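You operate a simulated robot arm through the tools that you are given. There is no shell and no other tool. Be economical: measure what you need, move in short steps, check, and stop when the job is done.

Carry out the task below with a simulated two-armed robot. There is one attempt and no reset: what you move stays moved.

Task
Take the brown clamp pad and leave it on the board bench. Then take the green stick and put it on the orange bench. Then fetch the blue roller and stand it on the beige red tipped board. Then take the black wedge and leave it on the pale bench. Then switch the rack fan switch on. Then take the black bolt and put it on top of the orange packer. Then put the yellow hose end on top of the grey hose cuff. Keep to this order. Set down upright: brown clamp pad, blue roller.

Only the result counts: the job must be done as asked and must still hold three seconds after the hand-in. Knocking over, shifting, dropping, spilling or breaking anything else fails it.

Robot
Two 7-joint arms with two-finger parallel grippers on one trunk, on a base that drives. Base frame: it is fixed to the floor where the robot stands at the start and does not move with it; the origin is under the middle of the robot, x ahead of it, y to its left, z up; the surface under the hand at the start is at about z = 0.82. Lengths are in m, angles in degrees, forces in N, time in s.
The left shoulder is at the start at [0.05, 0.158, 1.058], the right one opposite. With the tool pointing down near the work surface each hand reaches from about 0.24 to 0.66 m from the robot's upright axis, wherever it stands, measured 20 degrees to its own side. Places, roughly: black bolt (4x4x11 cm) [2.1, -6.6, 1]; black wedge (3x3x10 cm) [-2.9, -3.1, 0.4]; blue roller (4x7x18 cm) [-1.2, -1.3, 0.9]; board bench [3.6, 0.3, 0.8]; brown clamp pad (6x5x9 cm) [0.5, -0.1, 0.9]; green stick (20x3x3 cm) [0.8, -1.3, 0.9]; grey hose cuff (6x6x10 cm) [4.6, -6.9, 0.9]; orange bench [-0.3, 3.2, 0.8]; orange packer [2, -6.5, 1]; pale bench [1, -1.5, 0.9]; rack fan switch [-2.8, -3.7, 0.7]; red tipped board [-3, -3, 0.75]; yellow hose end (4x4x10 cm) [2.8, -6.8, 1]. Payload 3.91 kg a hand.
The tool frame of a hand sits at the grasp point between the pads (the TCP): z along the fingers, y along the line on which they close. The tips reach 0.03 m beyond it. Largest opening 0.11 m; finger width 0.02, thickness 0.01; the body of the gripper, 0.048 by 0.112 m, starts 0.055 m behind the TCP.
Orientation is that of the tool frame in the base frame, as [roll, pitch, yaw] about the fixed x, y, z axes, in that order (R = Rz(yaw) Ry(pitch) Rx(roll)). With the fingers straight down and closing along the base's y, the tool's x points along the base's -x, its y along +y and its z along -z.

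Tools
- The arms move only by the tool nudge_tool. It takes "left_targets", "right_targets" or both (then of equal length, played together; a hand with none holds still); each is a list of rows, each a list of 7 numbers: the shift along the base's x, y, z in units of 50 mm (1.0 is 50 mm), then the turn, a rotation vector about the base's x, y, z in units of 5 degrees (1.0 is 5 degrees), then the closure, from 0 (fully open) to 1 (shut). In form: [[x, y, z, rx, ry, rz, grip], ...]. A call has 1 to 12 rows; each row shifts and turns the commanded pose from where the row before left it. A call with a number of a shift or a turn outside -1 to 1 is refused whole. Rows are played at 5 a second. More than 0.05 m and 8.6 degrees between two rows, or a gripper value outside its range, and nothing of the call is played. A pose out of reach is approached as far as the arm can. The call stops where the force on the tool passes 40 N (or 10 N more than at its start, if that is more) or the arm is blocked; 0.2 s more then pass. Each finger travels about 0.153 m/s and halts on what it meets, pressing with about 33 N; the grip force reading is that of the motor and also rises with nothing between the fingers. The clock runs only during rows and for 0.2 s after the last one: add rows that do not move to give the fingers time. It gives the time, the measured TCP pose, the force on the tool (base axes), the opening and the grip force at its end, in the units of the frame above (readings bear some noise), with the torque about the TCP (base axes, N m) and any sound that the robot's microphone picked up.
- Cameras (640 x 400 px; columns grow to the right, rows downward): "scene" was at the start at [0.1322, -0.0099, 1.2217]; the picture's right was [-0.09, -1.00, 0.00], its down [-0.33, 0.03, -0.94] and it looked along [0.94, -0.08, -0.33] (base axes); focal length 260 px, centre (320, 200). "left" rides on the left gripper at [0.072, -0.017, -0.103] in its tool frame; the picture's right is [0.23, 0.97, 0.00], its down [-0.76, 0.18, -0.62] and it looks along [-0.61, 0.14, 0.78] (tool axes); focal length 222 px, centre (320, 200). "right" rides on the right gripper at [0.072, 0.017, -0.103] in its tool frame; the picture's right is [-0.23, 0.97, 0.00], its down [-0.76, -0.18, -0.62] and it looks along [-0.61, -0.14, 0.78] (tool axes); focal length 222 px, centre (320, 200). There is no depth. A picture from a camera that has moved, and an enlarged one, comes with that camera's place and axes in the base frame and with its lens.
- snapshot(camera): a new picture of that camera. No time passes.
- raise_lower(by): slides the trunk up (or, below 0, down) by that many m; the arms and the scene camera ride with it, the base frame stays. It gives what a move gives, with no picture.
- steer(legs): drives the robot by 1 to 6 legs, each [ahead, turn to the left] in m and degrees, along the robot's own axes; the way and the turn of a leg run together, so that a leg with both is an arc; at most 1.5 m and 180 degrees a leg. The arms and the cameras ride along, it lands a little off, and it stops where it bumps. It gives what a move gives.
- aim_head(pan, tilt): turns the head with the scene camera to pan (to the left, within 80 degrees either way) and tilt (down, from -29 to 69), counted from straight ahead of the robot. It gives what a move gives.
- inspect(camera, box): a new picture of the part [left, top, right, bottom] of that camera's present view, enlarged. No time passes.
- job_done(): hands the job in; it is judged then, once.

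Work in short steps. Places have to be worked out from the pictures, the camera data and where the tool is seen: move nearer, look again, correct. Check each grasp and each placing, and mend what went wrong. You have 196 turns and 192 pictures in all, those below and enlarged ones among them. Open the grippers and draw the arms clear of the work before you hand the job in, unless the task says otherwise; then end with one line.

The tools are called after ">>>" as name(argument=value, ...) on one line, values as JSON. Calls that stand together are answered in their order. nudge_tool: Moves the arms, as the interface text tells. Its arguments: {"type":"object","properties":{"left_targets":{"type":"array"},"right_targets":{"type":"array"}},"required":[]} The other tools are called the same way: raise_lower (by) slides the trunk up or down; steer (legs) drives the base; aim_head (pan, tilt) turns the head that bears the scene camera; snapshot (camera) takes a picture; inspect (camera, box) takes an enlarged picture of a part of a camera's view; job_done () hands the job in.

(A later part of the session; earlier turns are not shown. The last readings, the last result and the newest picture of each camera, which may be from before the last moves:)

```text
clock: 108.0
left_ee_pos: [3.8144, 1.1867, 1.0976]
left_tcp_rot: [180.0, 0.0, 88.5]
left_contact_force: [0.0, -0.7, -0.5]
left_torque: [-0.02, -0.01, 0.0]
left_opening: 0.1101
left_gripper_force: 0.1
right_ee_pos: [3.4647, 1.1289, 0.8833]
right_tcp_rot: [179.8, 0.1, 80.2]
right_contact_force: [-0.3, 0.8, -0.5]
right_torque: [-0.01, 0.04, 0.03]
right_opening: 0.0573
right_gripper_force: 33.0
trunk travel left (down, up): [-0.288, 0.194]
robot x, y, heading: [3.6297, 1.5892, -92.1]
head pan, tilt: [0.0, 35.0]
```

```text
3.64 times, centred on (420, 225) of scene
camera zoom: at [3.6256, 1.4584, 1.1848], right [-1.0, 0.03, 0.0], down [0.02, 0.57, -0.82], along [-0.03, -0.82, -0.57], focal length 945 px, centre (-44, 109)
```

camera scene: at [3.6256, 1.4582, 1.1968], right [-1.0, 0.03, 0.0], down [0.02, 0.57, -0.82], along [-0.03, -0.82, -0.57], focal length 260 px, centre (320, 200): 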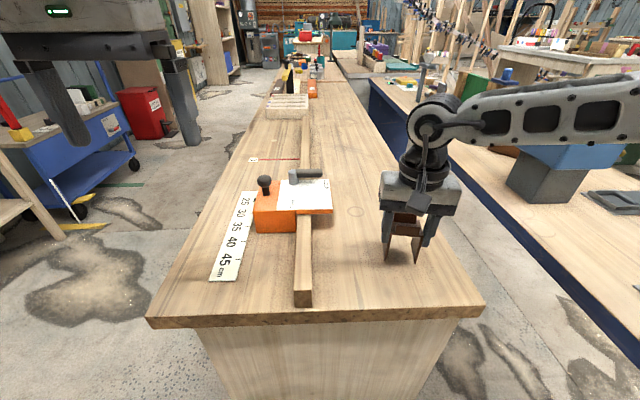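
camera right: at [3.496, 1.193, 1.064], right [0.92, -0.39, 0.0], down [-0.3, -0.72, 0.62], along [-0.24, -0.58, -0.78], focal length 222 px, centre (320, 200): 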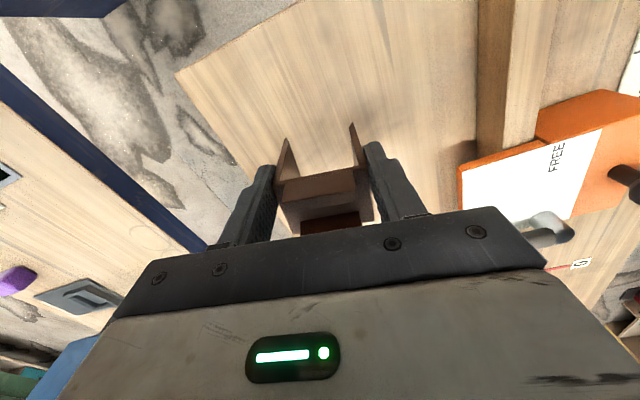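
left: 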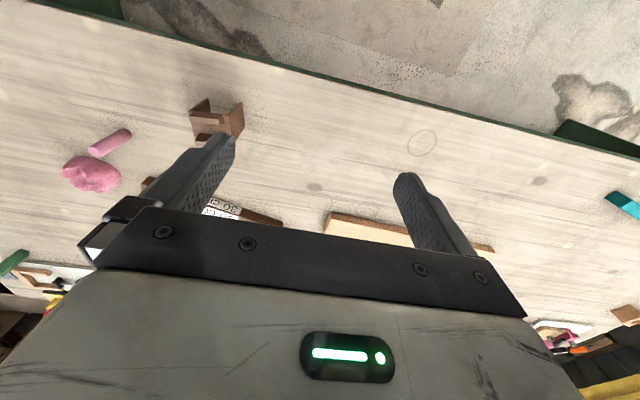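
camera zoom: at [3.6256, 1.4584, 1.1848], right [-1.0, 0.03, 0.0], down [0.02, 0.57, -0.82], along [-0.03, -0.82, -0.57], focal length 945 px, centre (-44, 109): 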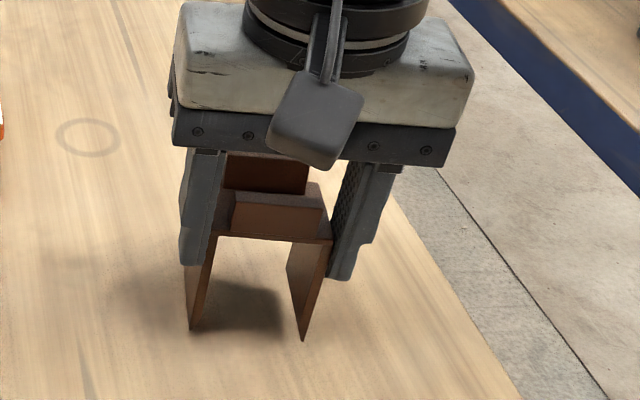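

Still hovering slightly, so I'll lower in small steps until the contact force shows.

>>> raise_lower(by=-0.006)

>>> raise_lower(by=-0.004)

>>> inspect(camera="scene", box=[340, 170, 500, 280])

```text
clock: 108.6
left_ee_pos: [3.8161, 1.1869, 1.0939]
left_tcp_rot: [179.9, -0.1, 88.3]
left_contact_force: [-0.3, -0.8, -0.5]
left_torque: [0.0, -0.05, 0.0]
left_opening: 0.1099
left_gripper_force: 0.1
right_ee_pos: [3.4645, 1.1284, 0.8773]
right_tcp_rot: [179.8, 0.2, 80.3]
right_contact_force: [-0.2, -0.6, -1.4]
right_torque: [-0.01, -0.03, 0.01]
right_opening: 0.0576
right_gripper_force: 32.7
trunk travel left (down, up): [-0.282, 0.2]
robot x, y, heading: [3.6284, 1.5886, -91.8]
head pan, tilt: [0.0, 35.0]
```

```text
clock: 109.1
left_ee_pos: [3.8154, 1.1865, 1.0902]
left_tcp_rot: [-179.9, 0.1, 88.5]
left_contact_force: [-0.1, -0.2, -0.1]
left_torque: [0.03, 0.0, -0.03]
left_opening: 0.1099
left_gripper_force: 0.2
right_ee_pos: [3.4645, 1.1282, 0.8749]
right_tcp_rot: [179.8, 0.3, 80.2]
right_contact_force: [-1.3, 0.6, 10.4]
right_torque: [0.14, 0.39, -0.03]
right_opening: 0.0574
right_gripper_force: 33.1
trunk travel left (down, up): [-0.278, 0.204]
robot x, y, heading: [3.6288, 1.5883, -91.8]
head pan, tilt: [0.0, 35.0]
```

```text
3.64 times, centred on (420, 225) of scene
camera zoom: at [3.6258, 1.459, 1.1751], right [-1.0, 0.03, 0.0], down [0.02, 0.57, -0.82], along [-0.03, -0.82, -0.57], focal length 945 px, centre (-44, 109)
```

zoom: 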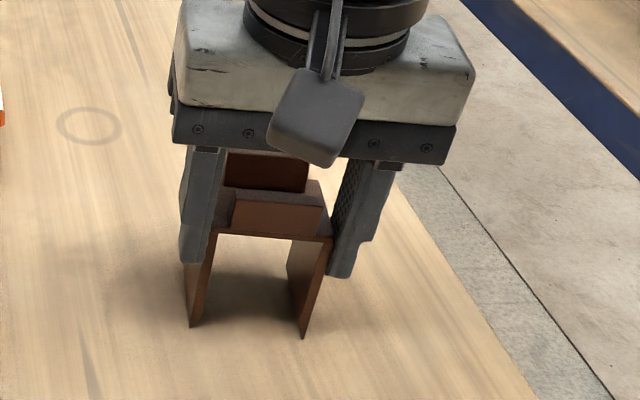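

The 10 N reading means it has touched down, so the bench top is at z≈0.80. I'll release and lift clear.

>>> nudge_tool(right_targets=[[0, 0, 0, 0, 0, 0, 0.4], [0, 0, 0, 0, 0, 0, 0], [0, 0, 0, 0, 0, 0, 0], [0, 0, 0.5, 0, 0, 0, 0], [0, 0, 0.8, 0, 0, 0, 0], [0, 0, 0.8, 0, 0, 0, 0], [0, 0, 0.8, 0, 0, 0, 0]])

>>> snapshot(camera="scene")

```text
clock: 110.7
left_ee_pos: [3.8156, 1.187, 1.0898]
left_tcp_rot: [180.0, -0.1, 88.4]
left_contact_force: [-0.1, 0.7, -0.4]
left_torque: [0.02, 0.01, 0.0]
left_opening: 0.11
left_gripper_force: 0.1
right_ee_pos: [3.4682, 1.1293, 1.0068]
right_tcp_rot: [179.8, 0.2, 80.3]
right_contact_force: [0.1, 0.7, 0.7]
right_torque: [0.01, -0.02, -0.01]
right_opening: 0.1101
right_gripper_force: 0.1
right hand out of reach, approached as far as the arm can: row 7
trunk travel left (down, up): [-0.278, 0.204]
robot x, y, heading: [3.6316, 1.5865, -92.2]
head pan, tilt: [0.0, 35.0]
```

```text
158 pictures are left
camera scene: at [3.6255, 1.4581, 1.1748], right [-1.0, 0.03, 0.0], down [0.02, 0.57, -0.82], along [-0.03, -0.82, -0.57], focal length 260 px, centre (320, 200)
```

scene: 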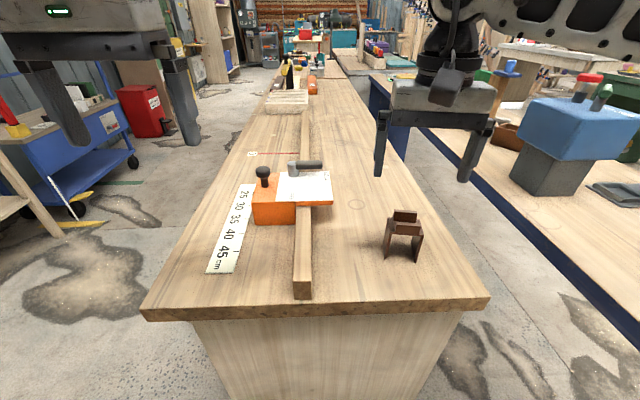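

The pad stands on the board bench. Next is the green stick at the pale bench, so I'll raise the trunk, tuck the hand and drive back around to the start side.

>>> raise_lower(by=0.14)

>>> nudge_tool(right_targets=[[-0.5, 0.7, 0, 0, 0, 0, 0], [-0.5, 0.7, 0, 0, 0, 0, 0], [0, 0.7, 0, 0, 0, 0, 0]])

>>> steer(legs=[[-0.58, 0], [0, -88], [1.4, 0], [1.4, 0], [1.2, 0]])

```text
clock: 112.4
left_ee_pos: [3.815, 1.1859, 1.2289]
left_tcp_rot: [179.9, 0.0, 88.3]
left_contact_force: [-0.2, 0.4, -0.7]
left_torque: [0.0, -0.01, -0.02]
left_opening: 0.1101
left_gripper_force: 0.1
right_ee_pos: [3.4685, 1.1291, 1.1446]
right_tcp_rot: [179.7, 0.1, 80.1]
right_contact_force: [0.2, -0.6, 0.0]
right_torque: [0.01, -0.03, -0.01]
right_opening: 0.11
right_gripper_force: 0.0
trunk travel left (down, up): [-0.418, 0.064]
robot x, y, heading: [3.6271, 1.5889, -92.2]
head pan, tilt: [0.0, 35.0]
```

```text
clock: 113.2
left_ee_pos: [3.8152, 1.1876, 1.2294]
left_tcp_rot: [180.0, 0.1, 88.5]
left_contact_force: [-0.2, 0.4, -0.6]
left_torque: [0.01, 0.02, 0.0]
left_opening: 0.1098
left_gripper_force: 0.0
right_ee_pos: [3.4178, 1.2349, 1.1443]
right_tcp_rot: [179.6, 0.2, 80.1]
right_contact_force: [-0.6, 1.0, 0.6]
right_torque: [-0.03, 0.02, 0.01]
right_opening: 0.1099
right_gripper_force: 0.1
trunk travel left (down, up): [-0.418, 0.064]
robot x, y, heading: [3.6322, 1.5852, -92.3]
head pan, tilt: [0.0, 35.0]
```

```text
clock: 139.1
left_ee_pos: [-0.7538, 2.2, 1.2281]
left_tcp_rot: [-179.9, 0.1, -3.7]
left_contact_force: [0.3, 0.2, -0.4]
left_torque: [0.03, -0.02, 0.03]
left_opening: 0.11
left_gripper_force: 0.1
right_ee_pos: [-0.693, 2.5958, 1.1445]
right_tcp_rot: [179.8, 0.3, -11.9]
right_contact_force: [1.0, 0.5, -0.1]
right_torque: [0.0, -0.01, 0.0]
right_opening: 0.1102
right_gripper_force: 0.2
trunk travel left (down, up): [-0.418, 0.064]
robot x, y, heading: [-0.3434, 2.3713, 176.2]
head pan, tilt: [0.0, 35.0]
```

I'm back in the corridor. I'll turn to face -y and look before driving on.

>>> steer(legs=[[0, 94], [1.2, 0]])

>>> aim_head(pan=0, tilt=18)

>>> snapshot(camera="scene")

```text
clock: 149.1
left_ee_pos: [-0.1363, 0.7871, 1.2287]
left_tcp_rot: [-180.0, 0.0, 90.9]
left_contact_force: [-0.5, 1.0, -0.2]
left_torque: [0.02, -0.03, 0.02]
left_opening: 0.11
left_gripper_force: 0.0
right_ee_pos: [-0.5363, 0.8157, 1.1459]
right_tcp_rot: [179.7, 0.1, 82.9]
right_contact_force: [1.2, -0.4, 0.8]
right_torque: [-0.01, -0.01, -0.01]
right_opening: 0.11
right_gripper_force: 0.1
trunk travel left (down, up): [-0.418, 0.064]
robot x, y, heading: [-0.3393, 1.1812, -89.2]
head pan, tilt: [0.0, 35.0]
```

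```text
clock: 149.9
left_ee_pos: [-0.1374, 0.7858, 1.2296]
left_tcp_rot: [-179.8, 0.0, 90.9]
left_contact_force: [0.6, 0.2, -0.3]
left_torque: [0.0, -0.02, -0.01]
left_opening: 0.1099
left_gripper_force: 0.1
right_ee_pos: [-0.5367, 0.8159, 1.1446]
right_tcp_rot: [179.9, 0.2, 82.8]
right_contact_force: [-0.5, 0.1, 0.6]
right_torque: [0.04, -0.01, -0.01]
right_opening: 0.1102
right_gripper_force: 0.1
trunk travel left (down, up): [-0.418, 0.064]
robot x, y, heading: [-0.3408, 1.1798, -89.4]
head pan, tilt: [0.0, 18.0]
```

```text
157 pictures are left
camera scene: at [-0.3379, 1.0441, 1.3419], right [-1.0, -0.01, 0.0], down [0.0, 0.31, -0.95], along [0.01, -0.95, -0.31], focal length 260 px, centre (320, 200)
```

scene: 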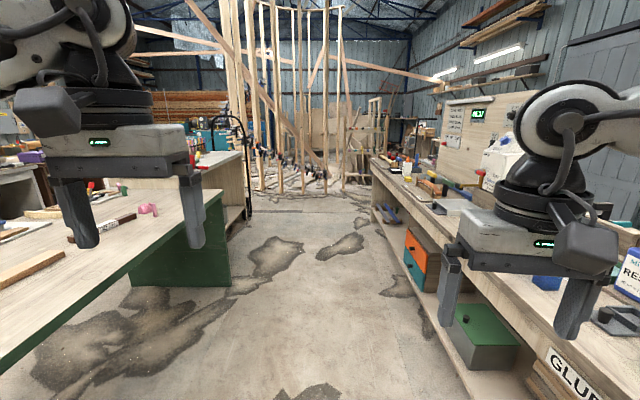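

The aisle from x≈-0.9 to 0.4 is clear. I'll drive down to y≈-1.2 and turn to face the pale bench.

>>> steer(legs=[[1.2, 0], [1.18, 0], [0, 89]])

>>> aim_head(pan=0, tilt=25)

>>> snapshot(camera="scene")

```text
clock: 165.2
left_ee_pos: [0.0984, -1.0013, 1.2282]
left_tcp_rot: [-180.0, 0.1, 177.6]
left_contact_force: [-0.2, 0.0, -0.4]
left_torque: [-0.04, 0.01, 0.04]
left_opening: 0.1098
left_gripper_force: 0.1
right_ee_pos: [0.0478, -1.3989, 1.1449]
right_tcp_rot: [179.8, 0.3, 169.6]
right_contact_force: [0.3, -0.8, 0.5]
right_torque: [-0.02, 0.01, 0.0]
right_opening: 0.1099
right_gripper_force: 0.0
trunk travel left (down, up): [-0.418, 0.064]
robot x, y, heading: [-0.3025, -1.185, -2.7]
head pan, tilt: [0.0, 18.0]
```

```text
clock: 165.9
left_ee_pos: [0.0989, -1.0015, 1.229]
left_tcp_rot: [-179.9, 0.0, 177.8]
left_contact_force: [0.9, 0.6, -0.7]
left_torque: [-0.01, -0.01, -0.01]
left_opening: 0.1101
left_gripper_force: 0.1
right_ee_pos: [0.0463, -1.3989, 1.1448]
right_tcp_rot: [179.8, 0.2, 169.6]
right_contact_force: [0.0, 0.8, -0.1]
right_torque: [-0.01, -0.01, 0.02]
right_opening: 0.1101
right_gripper_force: 0.1
trunk travel left (down, up): [-0.418, 0.064]
robot x, y, heading: [-0.3033, -1.1815, -2.5]
head pan, tilt: [0.0, 25.0]
```

```text
156 pictures are left
camera scene: at [-0.174, -1.1896, 1.3307], right [-0.05, -1.0, 0.0], down [-0.42, 0.02, -0.91], along [0.91, -0.04, -0.42], focal length 260 px, centre (320, 200)
```

scene: 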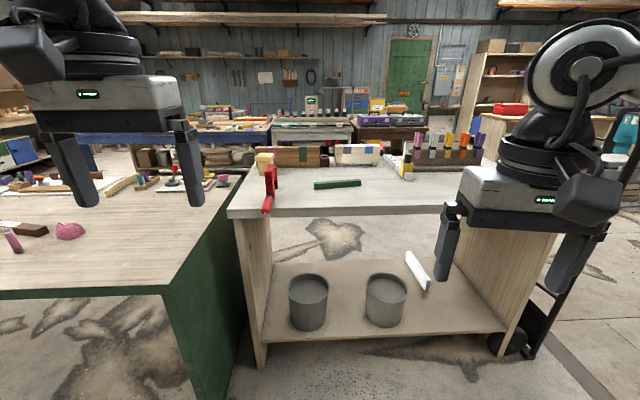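

The green stick is near (0.9, -1.31), lying roughly along y. I'll move closer with an offset to the right so the left hand can take it.

>>> steer(legs=[[0, -35], [0.45, 0], [0, 37]])

>>> aim_head(pan=10, tilt=35)

>>> snapshot(camera="scene")

```text
clock: 172.1
left_ee_pos: [0.4561, -1.2769, 1.2297]
left_tcp_rot: [-179.9, -0.1, 178.8]
left_contact_force: [0.2, -0.1, 0.6]
left_torque: [-0.04, -0.02, -0.01]
left_opening: 0.11
left_gripper_force: 0.0
right_ee_pos: [0.411, -1.6743, 1.145]
right_tcp_rot: [179.7, 0.3, 170.6]
right_contact_force: [0.1, 0.1, -0.4]
right_torque: [-0.04, -0.03, -0.01]
right_opening: 0.1101
right_gripper_force: 0.0
trunk travel left (down, up): [-0.418, 0.064]
robot x, y, heading: [0.0551, -1.4664, -1.7]
head pan, tilt: [0.0, 25.0]
```

```text
clock: 172.8
left_ee_pos: [0.456, -1.2759, 1.2286]
left_tcp_rot: [-179.8, 0.0, 178.8]
left_contact_force: [-0.5, -0.2, -0.3]
left_torque: [0.01, 0.02, -0.01]
left_opening: 0.11
left_gripper_force: 0.1
right_ee_pos: [0.4113, -1.6739, 1.1464]
right_tcp_rot: [179.8, 0.2, 170.6]
right_contact_force: [-0.7, -0.6, 0.4]
right_torque: [0.0, 0.01, 0.03]
right_opening: 0.11
right_gripper_force: 0.0
trunk travel left (down, up): [-0.418, 0.064]
robot x, y, heading: [0.0538, -1.4631, -1.6]
head pan, tilt: [10.0, 35.0]
```

```text
155 pictures are left
camera scene: at [0.1817, -1.4544, 1.3149], right [0.15, -0.99, 0.0], down [-0.57, -0.08, -0.82], along [0.81, 0.12, -0.57], focal length 260 px, centre (320, 200)
```

scene: 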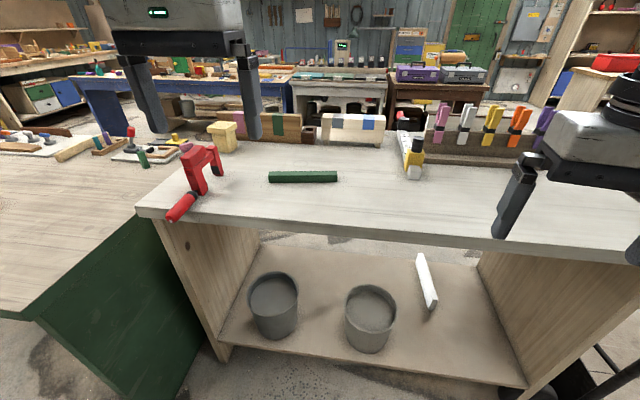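

The stick's 20 cm length fixes its depth: centre about (0.846, -1.306), z≈0.93, axis turned about 8.6° from y. I'll move closer and rotate the left hand by -80° to close across it.

>>> steer(legs=[[0.22, 0]])

>>> nudge_tool(left_targets=[[0, 0, 0, 0, 0, -1, 0], [0, 0, 0, 0, 0, -1, 0], [0, 0, 0, 0, 0, -1, 0], [0, 0, 0, 0, 0, -1, 0], [0, 0, 0, 0, 0, -1, 0], [0, 0, 0, 0, 0, -1, 0], [0, 0, 0, 0, 0, -1, 0], [0, 0, 0, 0, 0, -1, 0]])

>>> nudge_tool(left_targets=[[0, 0, 0, 0, 0, -1, 0], [0, 0, 0, 0, 0, -1, 0], [0, 0, 0, 0, 0, -1, 0], [0, 0, 0, 0, 0, -1, 0], [0, 0, 0, 0, 0, -1, 0], [0, 0, 0, 0, 0, -1, 0], [0, 0, 0, 0, 0, -1, 0], [0, 0, 0, 0, 0, -1, 0]])

>>> snapshot(camera="left")

>>> snapshot(camera="scene")

```text
clock: 174.5
left_ee_pos: [0.6725, -1.2823, 1.2284]
left_tcp_rot: [180.0, 0.0, 178.8]
left_contact_force: [0.1, 0.1, -0.6]
left_torque: [0.01, 0.0, -0.03]
left_opening: 0.1101
left_gripper_force: 0.0
right_ee_pos: [0.6278, -1.6801, 1.1432]
right_tcp_rot: [179.8, 0.2, 170.6]
right_contact_force: [-0.2, 0.3, -0.1]
right_torque: [-0.01, 0.0, 0.0]
right_opening: 0.1102
right_gripper_force: 0.0
trunk travel left (down, up): [-0.418, 0.064]
robot x, y, heading: [0.2659, -1.468, -1.4]
head pan, tilt: [10.0, 35.0]
```

```text
clock: 176.3
left_ee_pos: [0.6714, -1.2829, 1.2301]
left_tcp_rot: [-179.9, 0.1, 138.7]
left_contact_force: [-1.1, 0.4, 0.6]
left_torque: [0.0, -0.02, -0.03]
left_opening: 0.1099
left_gripper_force: 0.0
right_ee_pos: [0.6277, -1.6806, 1.1451]
right_tcp_rot: [179.9, 0.2, 170.6]
right_contact_force: [0.2, 0.4, 0.3]
right_torque: [0.01, -0.01, -0.01]
right_opening: 0.1097
right_gripper_force: 0.1
trunk travel left (down, up): [-0.418, 0.064]
robot x, y, heading: [0.2723, -1.4688, -1.4]
head pan, tilt: [10.0, 35.0]
```

```text
clock: 178.1
left_ee_pos: [0.5906, -1.3479, 1.1963]
left_tcp_rot: [-180.0, -0.1, 98.7]
left_contact_force: [-1.3, 0.4, 0.7]
left_torque: [-0.03, -0.02, 0.02]
left_opening: 0.1101
left_gripper_force: 0.1
left hand out of reach, approached as far as the arm can: row 3, 4, 5, 6, 7, 8
right_ee_pos: [0.6275, -1.6804, 1.1444]
right_tcp_rot: [179.8, 0.1, 170.7]
right_contact_force: [0.5, 0.2, 0.1]
right_torque: [0.03, -0.01, 0.0]
right_opening: 0.1099
right_gripper_force: 0.1
trunk travel left (down, up): [-0.418, 0.064]
robot x, y, heading: [0.2713, -1.4739, -1.6]
head pan, tilt: [10.0, 35.0]
```

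```text
154 pictures are left
camera left: at [0.5618, -1.2776, 1.298], right [0.93, 0.37, 0.0], down [0.29, -0.73, 0.62], along [0.23, -0.58, -0.78], focal length 222 px, centre (320, 200)
```

left: 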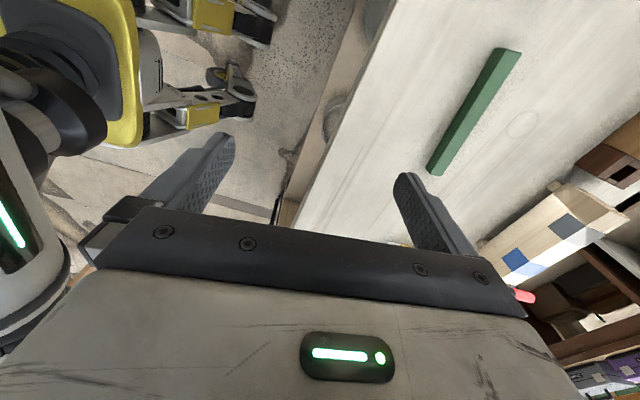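

```text
153 pictures are left
camera scene: at [0.3975, -1.4605, 1.3149], right [0.15, -0.99, 0.0], down [-0.57, -0.08, -0.82], along [0.81, 0.12, -0.57], focal length 260 px, centre (320, 200)
```

scene: 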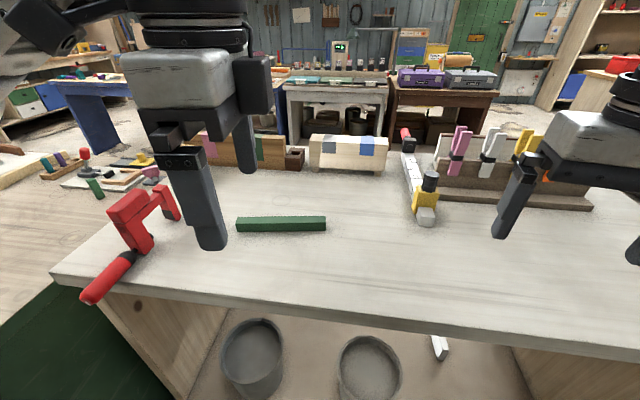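

The stick refines to (0.833, -1.307). The wrist turn cuts reach up here, so I'll go lower while moving toward the stick.

>>> nudge_tool(left_targets=[[0.3, 0, -0.8, 0, 0, 0, 0], [0.3, 0, -0.8, 0, 0, 0, 0], [0.3, 0, -0.7, 0, 0, 0, 0], [0.8, 0.2, 0, 0, 0, 0, 0], [0.8, 0.2, 0, 0, 0, 0, 0], [0.8, 0.2, 0, 0, 0, 0, 0], [0.8, 0.2, 0, 0, 0, 0, 0], [0, 0, 0, 0, 0, 0, 0]])

>>> snapshot(camera="left")

```text
clock: 179.9
left_ee_pos: [0.6158, -1.367, 1.0949]
left_tcp_rot: [180.0, -0.1, 98.9]
left_contact_force: [0.7, 0.6, -0.5]
left_torque: [0.02, -0.03, 0.03]
left_opening: 0.1102
left_gripper_force: 0.0
left hand out of reach, approached as far as the arm can: row 1, 2, 3, 4, 5, 6, 7
right_ee_pos: [0.6276, -1.681, 1.1457]
right_tcp_rot: [179.8, 0.2, 170.7]
right_contact_force: [-0.3, 0.8, 0.3]
right_torque: [-0.02, -0.01, 0.03]
right_opening: 0.1099
right_gripper_force: 0.1
trunk travel left (down, up): [-0.418, 0.064]
robot x, y, heading: [0.2683, -1.4737, -1.7]
head pan, tilt: [10.0, 35.0]
```

```text
152 pictures are left
camera left: at [0.5873, -1.2987, 1.197], right [0.93, 0.38, 0.0], down [0.29, -0.72, 0.62], along [0.23, -0.58, -0.78], focal length 222 px, centre (320, 200)
```

left: 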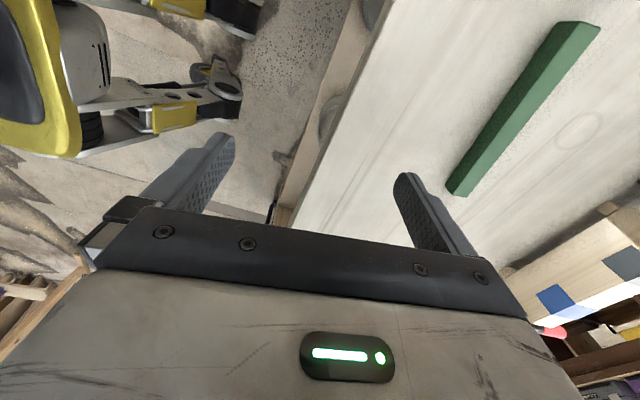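

The wrist yaw is the limit, since the hand only reached with up to ~50° relative turn. I'll re-stand the robot at heading about -42°, near (0.29, -1.28), so less wrist turn is needed.

>>> nudge_tool(left_targets=[[0, 0, 0.8, 0, 0, 1, 0], [0, 0, 0.6, 0, 0, 1, 0], [0, 0, 0, 0, 0, 1, 0], [0, 0, 0, 0, 0, 1, 0], [0, 0, 0, 0, 0, 1, 0], [0, 0, 0, 0, 0, 1, 0], [0, 0, 0, 0, 0, 1, 0], [0, 0, 0, 0, 0, 1, 0]])

>>> steer(legs=[[-0.1, 0], [0, -40], [-0.28, 0], [0, 41], [0.33, 0], [0, -41]])

>>> aim_head(pan=35, tilt=40)

>>> snapshot(camera="scene")

```text
clock: 181.7
left_ee_pos: [0.6166, -1.3703, 1.1635]
left_tcp_rot: [-179.9, 0.1, 139.0]
left_contact_force: [0.1, -0.2, 0.4]
left_torque: [-0.01, 0.02, 0.0]
left_opening: 0.11
left_gripper_force: 0.2
right_ee_pos: [0.6264, -1.6803, 1.1457]
right_tcp_rot: [179.9, 0.2, 170.5]
right_contact_force: [-0.6, -0.2, 0.0]
right_torque: [0.0, 0.0, 0.01]
right_opening: 0.1097
right_gripper_force: 0.1
trunk travel left (down, up): [-0.418, 0.064]
robot x, y, heading: [0.2711, -1.4711, -1.7]
head pan, tilt: [10.0, 35.0]
```

```text
clock: 191.7
left_ee_pos: [0.6065, -1.4439, 1.1632]
left_tcp_rot: [180.0, -0.1, 97.9]
left_contact_force: [-0.2, 0.6, 0.3]
left_torque: [-0.01, -0.04, 0.02]
left_opening: 0.1102
left_gripper_force: 0.1
right_ee_pos: [0.4125, -1.6851, 1.1444]
right_tcp_rot: [179.8, 0.2, 129.6]
right_contact_force: [-0.4, -0.8, -0.7]
right_torque: [0.01, -0.01, 0.02]
right_opening: 0.1097
right_gripper_force: 0.1
trunk travel left (down, up): [-0.418, 0.064]
robot x, y, heading: [0.282, -1.2957, -42.4]
head pan, tilt: [10.0, 35.0]
```

```text
clock: 192.6
left_ee_pos: [0.6078, -1.442, 1.1642]
left_tcp_rot: [-180.0, 0.0, 97.9]
left_contact_force: [0.0, -0.5, -0.3]
left_torque: [0.01, 0.03, 0.0]
left_opening: 0.1098
left_gripper_force: 0.1
right_ee_pos: [0.4126, -1.6849, 1.1445]
right_tcp_rot: [179.8, 0.3, 129.7]
right_contact_force: [0.0, -0.2, -0.8]
right_torque: [-0.02, 0.02, -0.01]
right_opening: 0.1101
right_gripper_force: 0.1
trunk travel left (down, up): [-0.418, 0.064]
robot x, y, heading: [0.2826, -1.2918, -42.9]
head pan, tilt: [35.0, 40.0]
```

```text
151 pictures are left
camera scene: at [0.3945, -1.3328, 1.3073], right [-0.13, -0.99, 0.0], down [-0.64, 0.08, -0.77], along [0.76, -0.1, -0.64], focal length 260 px, centre (320, 200)
```

scene: 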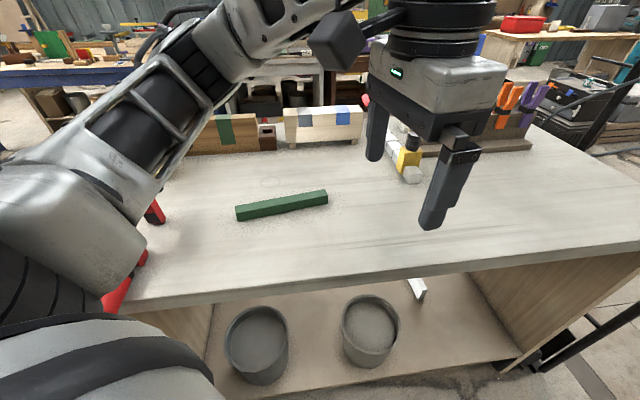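

Stick centre confirmed at (0.836, -1.306). I'll move the left hand over it.

>>> nudge_tool(left_targets=[[0.3, 0.1, -0.9, 0, 0, 0.1, 0], [0.8, 0.4, 0, 0, 0, 0, 0], [0.8, 0.4, 0, 0, 0, 0, 0], [0.8, 0.4, 0, 0, 0, 0, 0], [0.8, 0.4, 0, 0, 0, 0, 0], [0.9, 0.4, 0, 0, 0, 0, 0], [0, 0, 0, 0, 0, 0, 0]])

>>> snapshot(camera="left")

>>> snapshot(camera="scene")

```text
clock: 194.2
left_ee_pos: [0.7816, -1.3504, 1.115]
left_tcp_rot: [-180.0, 0.1, 98.6]
left_contact_force: [0.1, 0.0, 0.2]
left_torque: [0.01, -0.03, -0.01]
left_opening: 0.1097
left_gripper_force: 0.0
left hand out of reach, approached as far as the arm can: row 6
right_ee_pos: [0.4126, -1.6846, 1.1457]
right_tcp_rot: [179.7, 0.2, 129.7]
right_contact_force: [0.2, 0.2, -0.9]
right_torque: [-0.03, 0.0, 0.02]
right_opening: 0.11
right_gripper_force: 0.0
trunk travel left (down, up): [-0.418, 0.064]
robot x, y, heading: [0.2788, -1.295, -42.6]
head pan, tilt: [35.0, 40.0]
```

```text
150 pictures are left
camera left: at [0.7542, -1.2807, 1.2185], right [0.93, 0.37, 0.0], down [0.29, -0.73, 0.62], along [0.23, -0.58, -0.78], focal length 222 px, centre (320, 200)
```

left: 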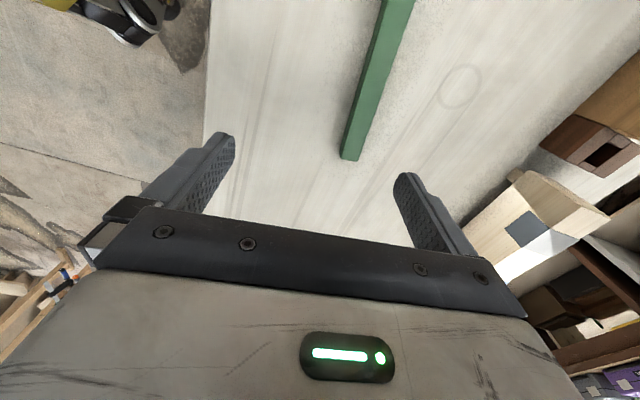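

```text
149 pictures are left
camera scene: at [0.3946, -1.3326, 1.3073], right [-0.13, -0.99, 0.0], down [-0.64, 0.08, -0.77], along [0.76, -0.1, -0.64], focal length 260 px, centre (320, 200)
```

scene: 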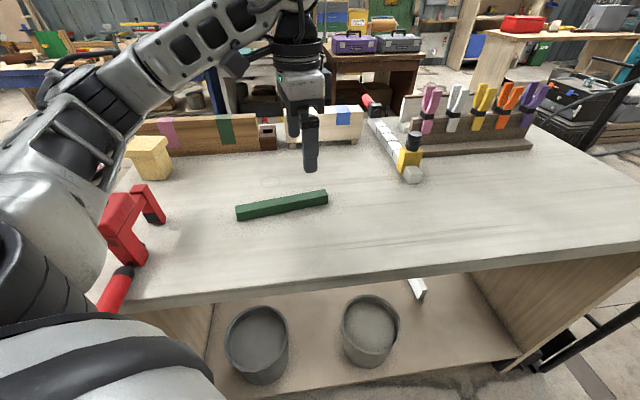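

I'll descend and shift the last 6 cm over the stick.

>>> nudge_tool(left_targets=[[0, 0, -0.9, 0, 0, 0, 0], [0, 0, -0.7, 0, 0, 0, 0], [0.6, 0.2, 0, 0, 0, 0, 0], [0.6, 0.2, 0, 0, 0, 0, 0], [0, 0, 0, 0, 0, 0, 0]])

>>> snapshot(camera="left")

```text
clock: 195.4
left_ee_pos: [0.7782, -1.351, 1.0585]
left_tcp_rot: [180.0, 0.0, 98.4]
left_contact_force: [0.2, 0.4, 0.5]
left_torque: [0.02, -0.02, 0.0]
left_opening: 0.1098
left_gripper_force: 0.2
left hand out of reach, approached as far as the arm can: row 2, 3, 4
right_ee_pos: [0.4138, -1.6856, 1.1447]
right_tcp_rot: [179.9, 0.2, 129.6]
right_contact_force: [0.2, -0.9, 0.3]
right_torque: [0.0, 0.01, -0.03]
right_opening: 0.1102
right_gripper_force: 0.1
trunk travel left (down, up): [-0.418, 0.064]
robot x, y, heading: [0.2815, -1.2921, -42.3]
head pan, tilt: [35.0, 40.0]
```

```text
148 pictures are left
camera left: at [0.7506, -1.2815, 1.1623], right [0.93, 0.37, 0.0], down [0.29, -0.73, 0.62], along [0.23, -0.58, -0.78], focal length 222 px, centre (320, 200)
```

left: 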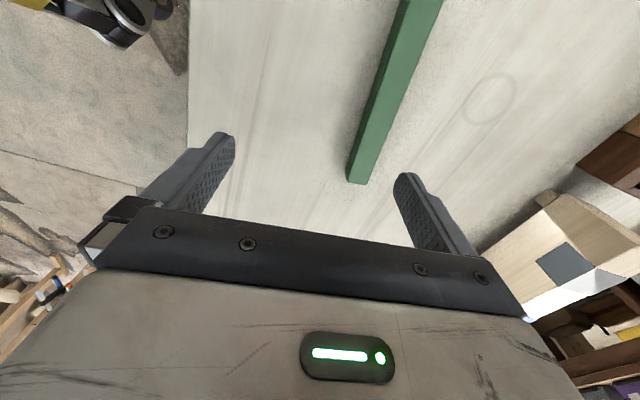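

Still limited by the wrist. I'll relax the yaw by 20° and test the reach again.

>>> nudge_tool(left_targets=[[0, 0, 0, 0, 0, 1, 0], [0, 0, 0, 0, 0, 1, 0], [0, 0, 0, 0, 0, 1, 0], [0, 0, 0, 0, 0, 1, 0], [0.6, 0.2, 0, 0, 0, 0, 0], [0.6, 0.2, 0, 0, 0, 0, 0], [0, 0, -0.6, 0, 0, 0, 0], [0, 0, 0, 0, 0, 0, 0]])

```text
clock: 197.2
left_ee_pos: [0.843, -1.3336, 1.0323]
left_tcp_rot: [-180.0, 0.1, 118.4]
left_contact_force: [-0.3, -1.0, 0.4]
left_torque: [0.01, 0.01, -0.03]
left_opening: 0.1099
left_gripper_force: 0.0
right_ee_pos: [0.4131, -1.6858, 1.1455]
right_tcp_rot: [179.8, 0.2, 129.7]
right_contact_force: [-0.3, 0.0, -0.1]
right_torque: [-0.01, -0.03, 0.04]
right_opening: 0.11
right_gripper_force: 0.0
trunk travel left (down, up): [-0.418, 0.064]
robot x, y, heading: [0.2805, -1.2909, -42.2]
head pan, tilt: [35.0, 40.0]
```

Full reach at this yaw. I'll rotate back as far as possible (10°) and continue down above the stick.

>>> nudge_tool(left_targets=[[0, 0, -0.6, 0, 0, 0, 0], [0, 0, 0, 0, 0, -1, 0], [0, 0, 0, 0, 0, -1, 0], [0, 0, 0, 0, 0, 0, 0]])

>>> snapshot(camera="left")

>>> snapshot(camera="scene")

```text
clock: 198.2
left_ee_pos: [0.8411, -1.3322, 1.0012]
left_tcp_rot: [180.0, 0.0, 113.5]
left_contact_force: [-0.4, -0.8, 0.5]
left_torque: [-0.01, 0.01, -0.02]
left_opening: 0.1101
left_gripper_force: 0.0
left hand out of reach, approached as far as the arm can: row 3
right_ee_pos: [0.413, -1.6844, 1.1444]
right_tcp_rot: [179.7, 0.2, 129.7]
right_contact_force: [-0.6, 0.2, 0.3]
right_torque: [-0.02, -0.01, -0.01]
right_opening: 0.1101
right_gripper_force: 0.1
trunk travel left (down, up): [-0.418, 0.064]
robot x, y, heading: [0.2815, -1.2931, -42.3]
head pan, tilt: [35.0, 40.0]
```

```text
147 pictures are left
camera left: at [0.7962, -1.272, 1.104], right [0.8, 0.59, 0.0], down [0.47, -0.63, 0.62], along [0.37, -0.5, -0.78], focal length 222 px, centre (320, 200)
```

left: 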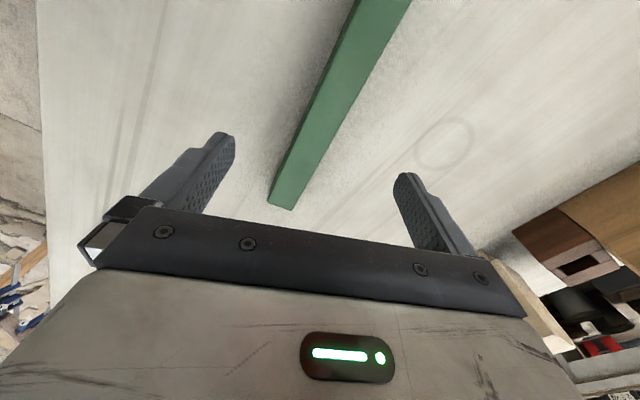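

```text
146 pictures are left
camera scene: at [0.3945, -1.3327, 1.3073], right [-0.13, -0.99, 0.0], down [-0.64, 0.08, -0.77], along [0.76, -0.1, -0.64], focal length 260 px, centre (320, 200)
```

scene: 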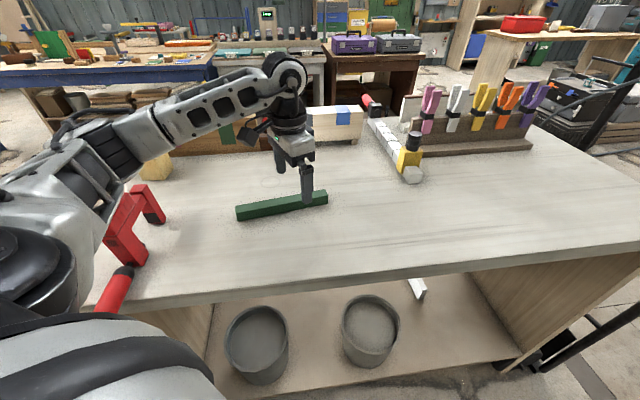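

The stick lies between the fingers with a 15° misalignment, which closing should true up. I'll descend to z≈0.952 so the tips just clear the bench.

>>> nudge_tool(left_targets=[[0, 0, -0.5, 0, 0, 0, 0], [0, 0, -0.4, 0, 0, 0, 0], [0, 0, 0, 0, 0, 0, 0]])

>>> snapshot(camera="left")

>>> inspect(camera="scene", box=[220, 120, 380, 220])

```text
clock: 199.0
left_ee_pos: [0.8405, -1.3294, 0.9584]
left_tcp_rot: [-180.0, 0.1, 113.4]
left_contact_force: [0.2, -0.6, 0.3]
left_torque: [-0.02, 0.0, -0.01]
left_opening: 0.1098
left_gripper_force: 0.1
right_ee_pos: [0.4126, -1.6853, 1.144]
right_tcp_rot: [179.8, 0.2, 129.5]
right_contact_force: [0.1, 0.3, 0.0]
right_torque: [-0.03, -0.05, 0.02]
right_opening: 0.1099
right_gripper_force: 0.0
trunk travel left (down, up): [-0.418, 0.064]
robot x, y, heading: [0.2808, -1.2929, -42.7]
head pan, tilt: [35.0, 40.0]
```

```text
145 pictures are left
camera left: at [0.796, -1.2706, 1.06], right [0.8, 0.6, 0.0], down [0.47, -0.63, 0.62], along [0.37, -0.5, -0.78], focal length 222 px, centre (320, 200)
```

left: 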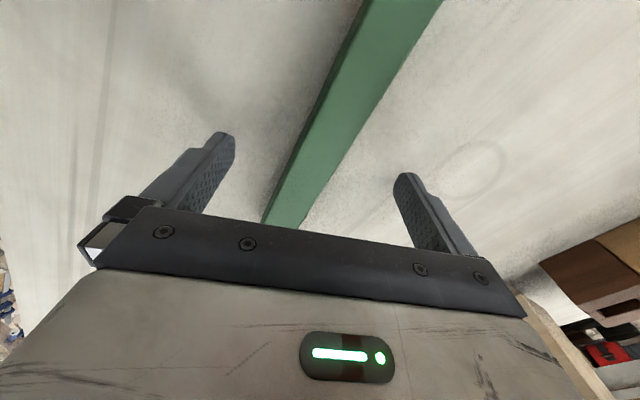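

```text
4.00 times, centred on (300, 170) of scene
camera zoom: at [0.3945, -1.3327, 1.3073], right [-0.13, -0.99, 0.0], down [-0.64, 0.08, -0.77], along [0.76, -0.1, -0.64], focal length 1039 px, centre (400, 320)
```

zoom: 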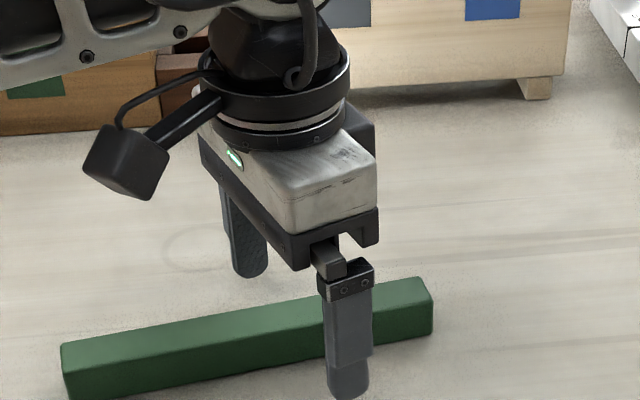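

The tips are just above the bench. I'll go down a few mm more and close.

>>> nudge_tool(left_targets=[[0, 0, -0.15, 0, 0, 0, 0], [0, 0, 0, 0, 0, 0, 0.4], [0, 0, 0, 0, 0, 0, 0.7], [0, 0, 0, 0, 0, 0, 1], [0, 0, 0, 0, 0, 0, 1], [0, 0, 0, 0, 0, 0, 1]])

>>> snapshot(camera="left")

>>> inspect(camera="scene", box=[220, 120, 380, 220])

```text
clock: 200.4
left_ee_pos: [0.8418, -1.332, 0.9509]
left_tcp_rot: [180.0, 0.1, 113.3]
left_contact_force: [1.1, -0.8, 3.4]
left_torque: [-0.08, -0.09, 0.06]
left_opening: 0.0252
left_gripper_force: 32.7
right_ee_pos: [0.4127, -1.6847, 1.1453]
right_tcp_rot: [179.7, 0.2, 129.7]
right_contact_force: [-0.1, 1.0, -0.2]
right_torque: [-0.02, 0.01, 0.05]
right_opening: 0.11
right_gripper_force: 0.0
trunk travel left (down, up): [-0.418, 0.064]
robot x, y, heading: [0.2814, -1.2909, -42.6]
head pan, tilt: [35.0, 40.0]
```

```text
143 pictures are left
camera left: at [0.7957, -1.2721, 1.0524], right [0.8, 0.6, 0.0], down [0.47, -0.63, 0.62], along [0.37, -0.5, -0.78], focal length 222 px, centre (320, 200)
```

left: 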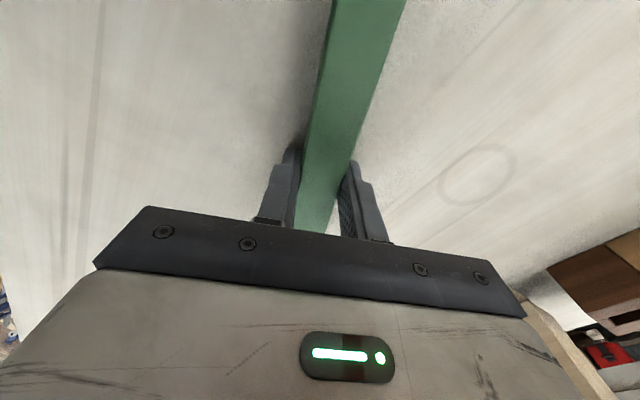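

```text
4.00 times, centred on (300, 170) of scene
camera zoom: at [0.3943, -1.3327, 1.3073], right [-0.13, -0.99, 0.0], down [-0.64, 0.08, -0.77], along [0.76, -0.1, -0.64], focal length 1039 px, centre (400, 320)
```

zoom: 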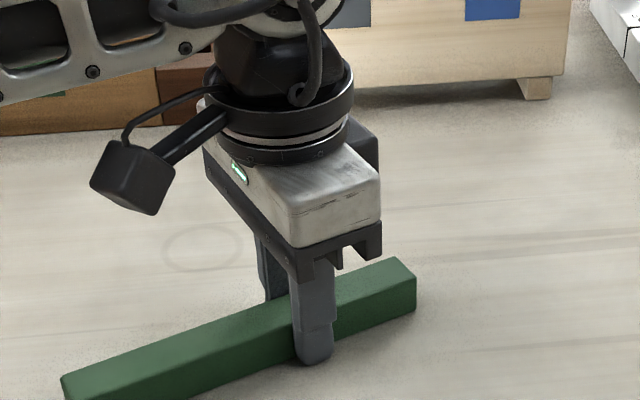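

The stick aligned itself and is gripped (25 mm). I'll lift it.

>>> nudge_tool(left_targets=[[0, 0, 0.8, 0, 0, 0, 1], [0, 0, 0.8, 0, 0, 0, 1], [0, 0, 0.8, 0, 0, 0, 1], [0, 0, 0.8, 0, 0, 0, 1], [0, 0, 0, 0, 0, 0, 1]])

>>> snapshot(camera="scene")

```text
clock: 201.6
left_ee_pos: [0.8381, -1.3326, 1.1118]
left_tcp_rot: [-179.9, 0.0, 113.4]
left_contact_force: [-0.1, 0.1, -1.0]
left_torque: [-0.04, 0.03, -0.03]
left_opening: 0.025
left_gripper_force: 32.6
right_ee_pos: [0.4134, -1.6842, 1.145]
right_tcp_rot: [179.8, 0.1, 129.7]
right_contact_force: [0.0, 0.3, -0.2]
right_torque: [-0.03, 0.01, 0.0]
right_opening: 0.11
right_gripper_force: 0.1
trunk travel left (down, up): [-0.418, 0.064]
robot x, y, heading: [0.28, -1.2927, -42.4]
head pan, tilt: [35.0, 40.0]
```

```text
141 pictures are left
camera scene: at [0.3948, -1.3327, 1.3072], right [-0.13, -0.99, 0.0], down [-0.64, 0.08, -0.77], along [0.76, -0.1, -0.64], focal length 260 px, centre (320, 200)
```

scene: 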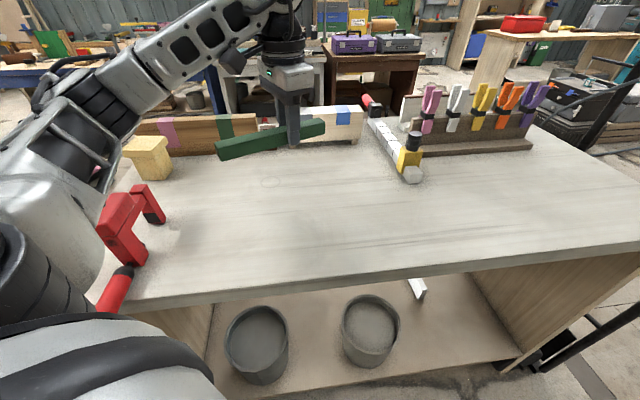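

The stick is held securely. I'll tuck it in, back away diagonally, and drive up to the orange bench.

>>> nudge_tool(left_targets=[[-0.8, -0.4, 0.2, 0, 0, 0, 1], [-0.8, -0.4, 0.2, 0, 0, 0, 1], [-0.8, -0.4, 0.2, 0, 0, 0, 1], [-0.6, -0.3, 0.2, 0, 0, 0, 1]])

>>> steer(legs=[[-0.5, 0], [0, 137], [1.5, 0], [1.5, 0]])

>>> aim_head(pan=0, tilt=30)

>>> snapshot(camera="scene")

```text
clock: 202.6
left_ee_pos: [0.689, -1.4049, 1.1502]
left_tcp_rot: [180.0, 0.0, 113.5]
left_contact_force: [0.3, -0.3, -1.3]
left_torque: [-0.01, -0.01, 0.0]
left_opening: 0.0253
left_gripper_force: 33.0
right_ee_pos: [0.4129, -1.6852, 1.1433]
right_tcp_rot: [179.8, 0.2, 129.6]
right_contact_force: [-0.5, 0.5, 0.4]
right_torque: [0.01, -0.01, 0.03]
right_opening: 0.11
right_gripper_force: 0.1
trunk travel left (down, up): [-0.418, 0.064]
robot x, y, heading: [0.2799, -1.2941, -42.7]
head pan, tilt: [35.0, 40.0]
```

```text
clock: 225.4
left_ee_pos: [-0.4662, 2.4429, 1.1504]
left_tcp_rot: [-180.0, 0.1, -112.1]
left_contact_force: [-0.9, 0.0, -1.5]
left_torque: [0.03, -0.01, 0.01]
left_opening: 0.0253
left_gripper_force: 33.1
right_ee_pos: [-0.0718, 2.4422, 1.1451]
right_tcp_rot: [179.8, 0.2, -95.8]
right_contact_force: [-0.2, -0.1, -0.8]
right_torque: [-0.01, 0.02, -0.03]
right_opening: 0.1099
right_gripper_force: 0.0
trunk travel left (down, up): [-0.418, 0.064]
robot x, y, heading: [-0.2626, 2.0773, 91.8]
head pan, tilt: [35.0, 40.0]
```

```text
clock: 226.4
left_ee_pos: [-0.4644, 2.4451, 1.1484]
left_tcp_rot: [-179.9, 0.1, -112.1]
left_contact_force: [0.4, 0.0, -0.6]
left_torque: [0.01, -0.01, 0.02]
left_opening: 0.0255
left_gripper_force: 32.6
right_ee_pos: [-0.0729, 2.4425, 1.1441]
right_tcp_rot: [179.8, 0.2, -95.8]
right_contact_force: [-0.1, 0.2, 0.0]
right_torque: [-0.01, 0.0, 0.01]
right_opening: 0.1098
right_gripper_force: 0.0
trunk travel left (down, up): [-0.418, 0.064]
robot x, y, heading: [-0.2565, 2.0756, 92.2]
head pan, tilt: [0.0, 30.0]
```

```text
140 pictures are left
camera scene: at [-0.2656, 2.2019, 1.3226], right [1.0, 0.04, 0.0], down [0.02, -0.5, -0.87], along [-0.03, 0.87, -0.5], focal length 260 px, centre (320, 200)
```

scene: 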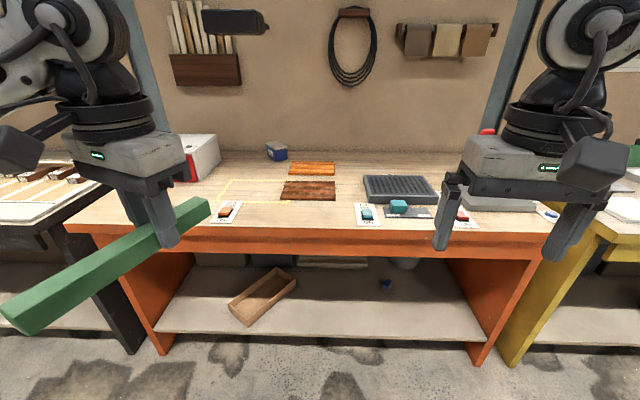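

There's a clear strip on the orange bench at x≈-0.52 between the card and the dark plate. I'll drive to a stand in front of it and lower the trunk for the lower bench.

>>> steer(legs=[[0, 12], [0.43, 0], [0, -13]])

>>> raise_lower(by=-0.1)

>>> snapshot(camera="scene")

```text
clock: 230.7
left_ee_pos: [-0.567, 2.8695, 1.1495]
left_tcp_rot: [180.0, 0.1, -112.8]
left_contact_force: [-0.1, 0.5, -0.9]
left_torque: [0.02, 0.03, -0.01]
left_opening: 0.0252
left_gripper_force: 33.1
right_ee_pos: [-0.1737, 2.8608, 1.1447]
right_tcp_rot: [179.8, 0.2, -96.6]
right_contact_force: [0.3, 0.6, 0.8]
right_torque: [0.04, 0.04, -0.04]
right_opening: 0.1101
right_gripper_force: 0.1
trunk travel left (down, up): [-0.418, 0.064]
robot x, y, heading: [-0.3658, 2.4959, 91.2]
head pan, tilt: [0.0, 30.0]
```

```text
clock: 232.0
left_ee_pos: [-0.5681, 2.8687, 1.0503]
left_tcp_rot: [179.9, 0.1, -112.9]
left_contact_force: [0.0, -1.1, -0.5]
left_torque: [0.04, -0.03, -0.01]
left_opening: 0.0252
left_gripper_force: 32.9
right_ee_pos: [-0.1734, 2.8619, 1.045]
right_tcp_rot: [179.8, 0.1, -96.6]
right_contact_force: [0.2, -0.3, 0.2]
right_torque: [0.03, 0.01, 0.0]
right_opening: 0.1098
right_gripper_force: 0.2
trunk travel left (down, up): [-0.318, 0.164]
robot x, y, heading: [-0.3677, 2.4967, 90.9]
head pan, tilt: [0.0, 30.0]
```

```text
139 pictures are left
camera scene: at [-0.3706, 2.6243, 1.2227], right [1.0, 0.02, 0.0], down [0.01, -0.5, -0.87], along [-0.02, 0.87, -0.5], focal length 260 px, centre (320, 200)
```

scene: 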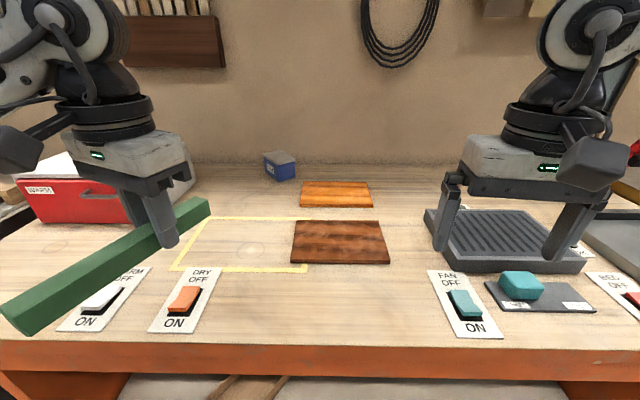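

I'll rotate the stick to point straight back, carry it over x≈-0.52, y≈3.07, and start down.

>>> nudge_tool(left_targets=[[0.2, 0.6, 0, 0, 0, 0.9, 1], [0.2, 0.8, 0, 0, 0, 0.9, 1], [0.2, 0.9, 0, 0, 0, 0.9, 1], [0.2, 0.9, 0, 0, 0, 0.9, 1], [0.2, 0.8, 0, 0, 0, 0.9, 1], [0, 0, -0.9, 0, 0, 0, 1], [0, 0, -0.9, 0, 0, 0, 1], [0, 0, -0.9, 0, 0, 0, 1], [0, 0, 0, 0, 0, 0, 1]])

>>> snapshot(camera="scene")

```text
clock: 234.0
left_ee_pos: [-0.5211, 3.0696, 0.9135]
left_tcp_rot: [180.0, 0.1, -90.4]
left_contact_force: [-0.2, 0.6, -0.3]
left_torque: [0.0, 0.02, -0.01]
left_opening: 0.0252
left_gripper_force: 32.9
right_ee_pos: [-0.1746, 2.8619, 1.0462]
right_tcp_rot: [179.8, 0.2, -96.7]
right_contact_force: [0.2, -0.3, -0.2]
right_torque: [0.0, 0.02, 0.0]
right_opening: 0.1099
right_gripper_force: 0.1
trunk travel left (down, up): [-0.318, 0.164]
robot x, y, heading: [-0.3671, 2.4977, 91.1]
head pan, tilt: [0.0, 30.0]
```

```text
138 pictures are left
camera scene: at [-0.3706, 2.6244, 1.2227], right [1.0, 0.02, 0.0], down [0.01, -0.5, -0.87], along [-0.02, 0.87, -0.5], focal length 260 px, centre (320, 200)
```

scene: 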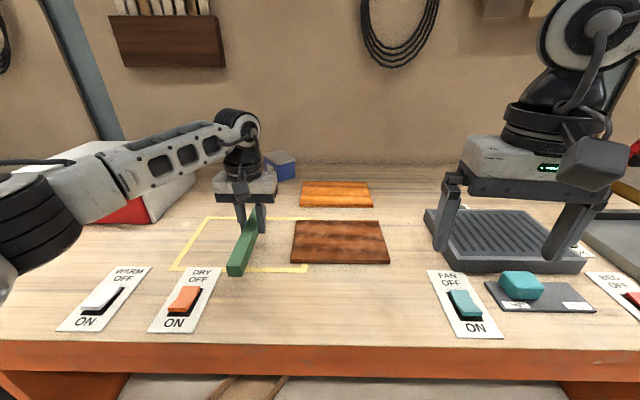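

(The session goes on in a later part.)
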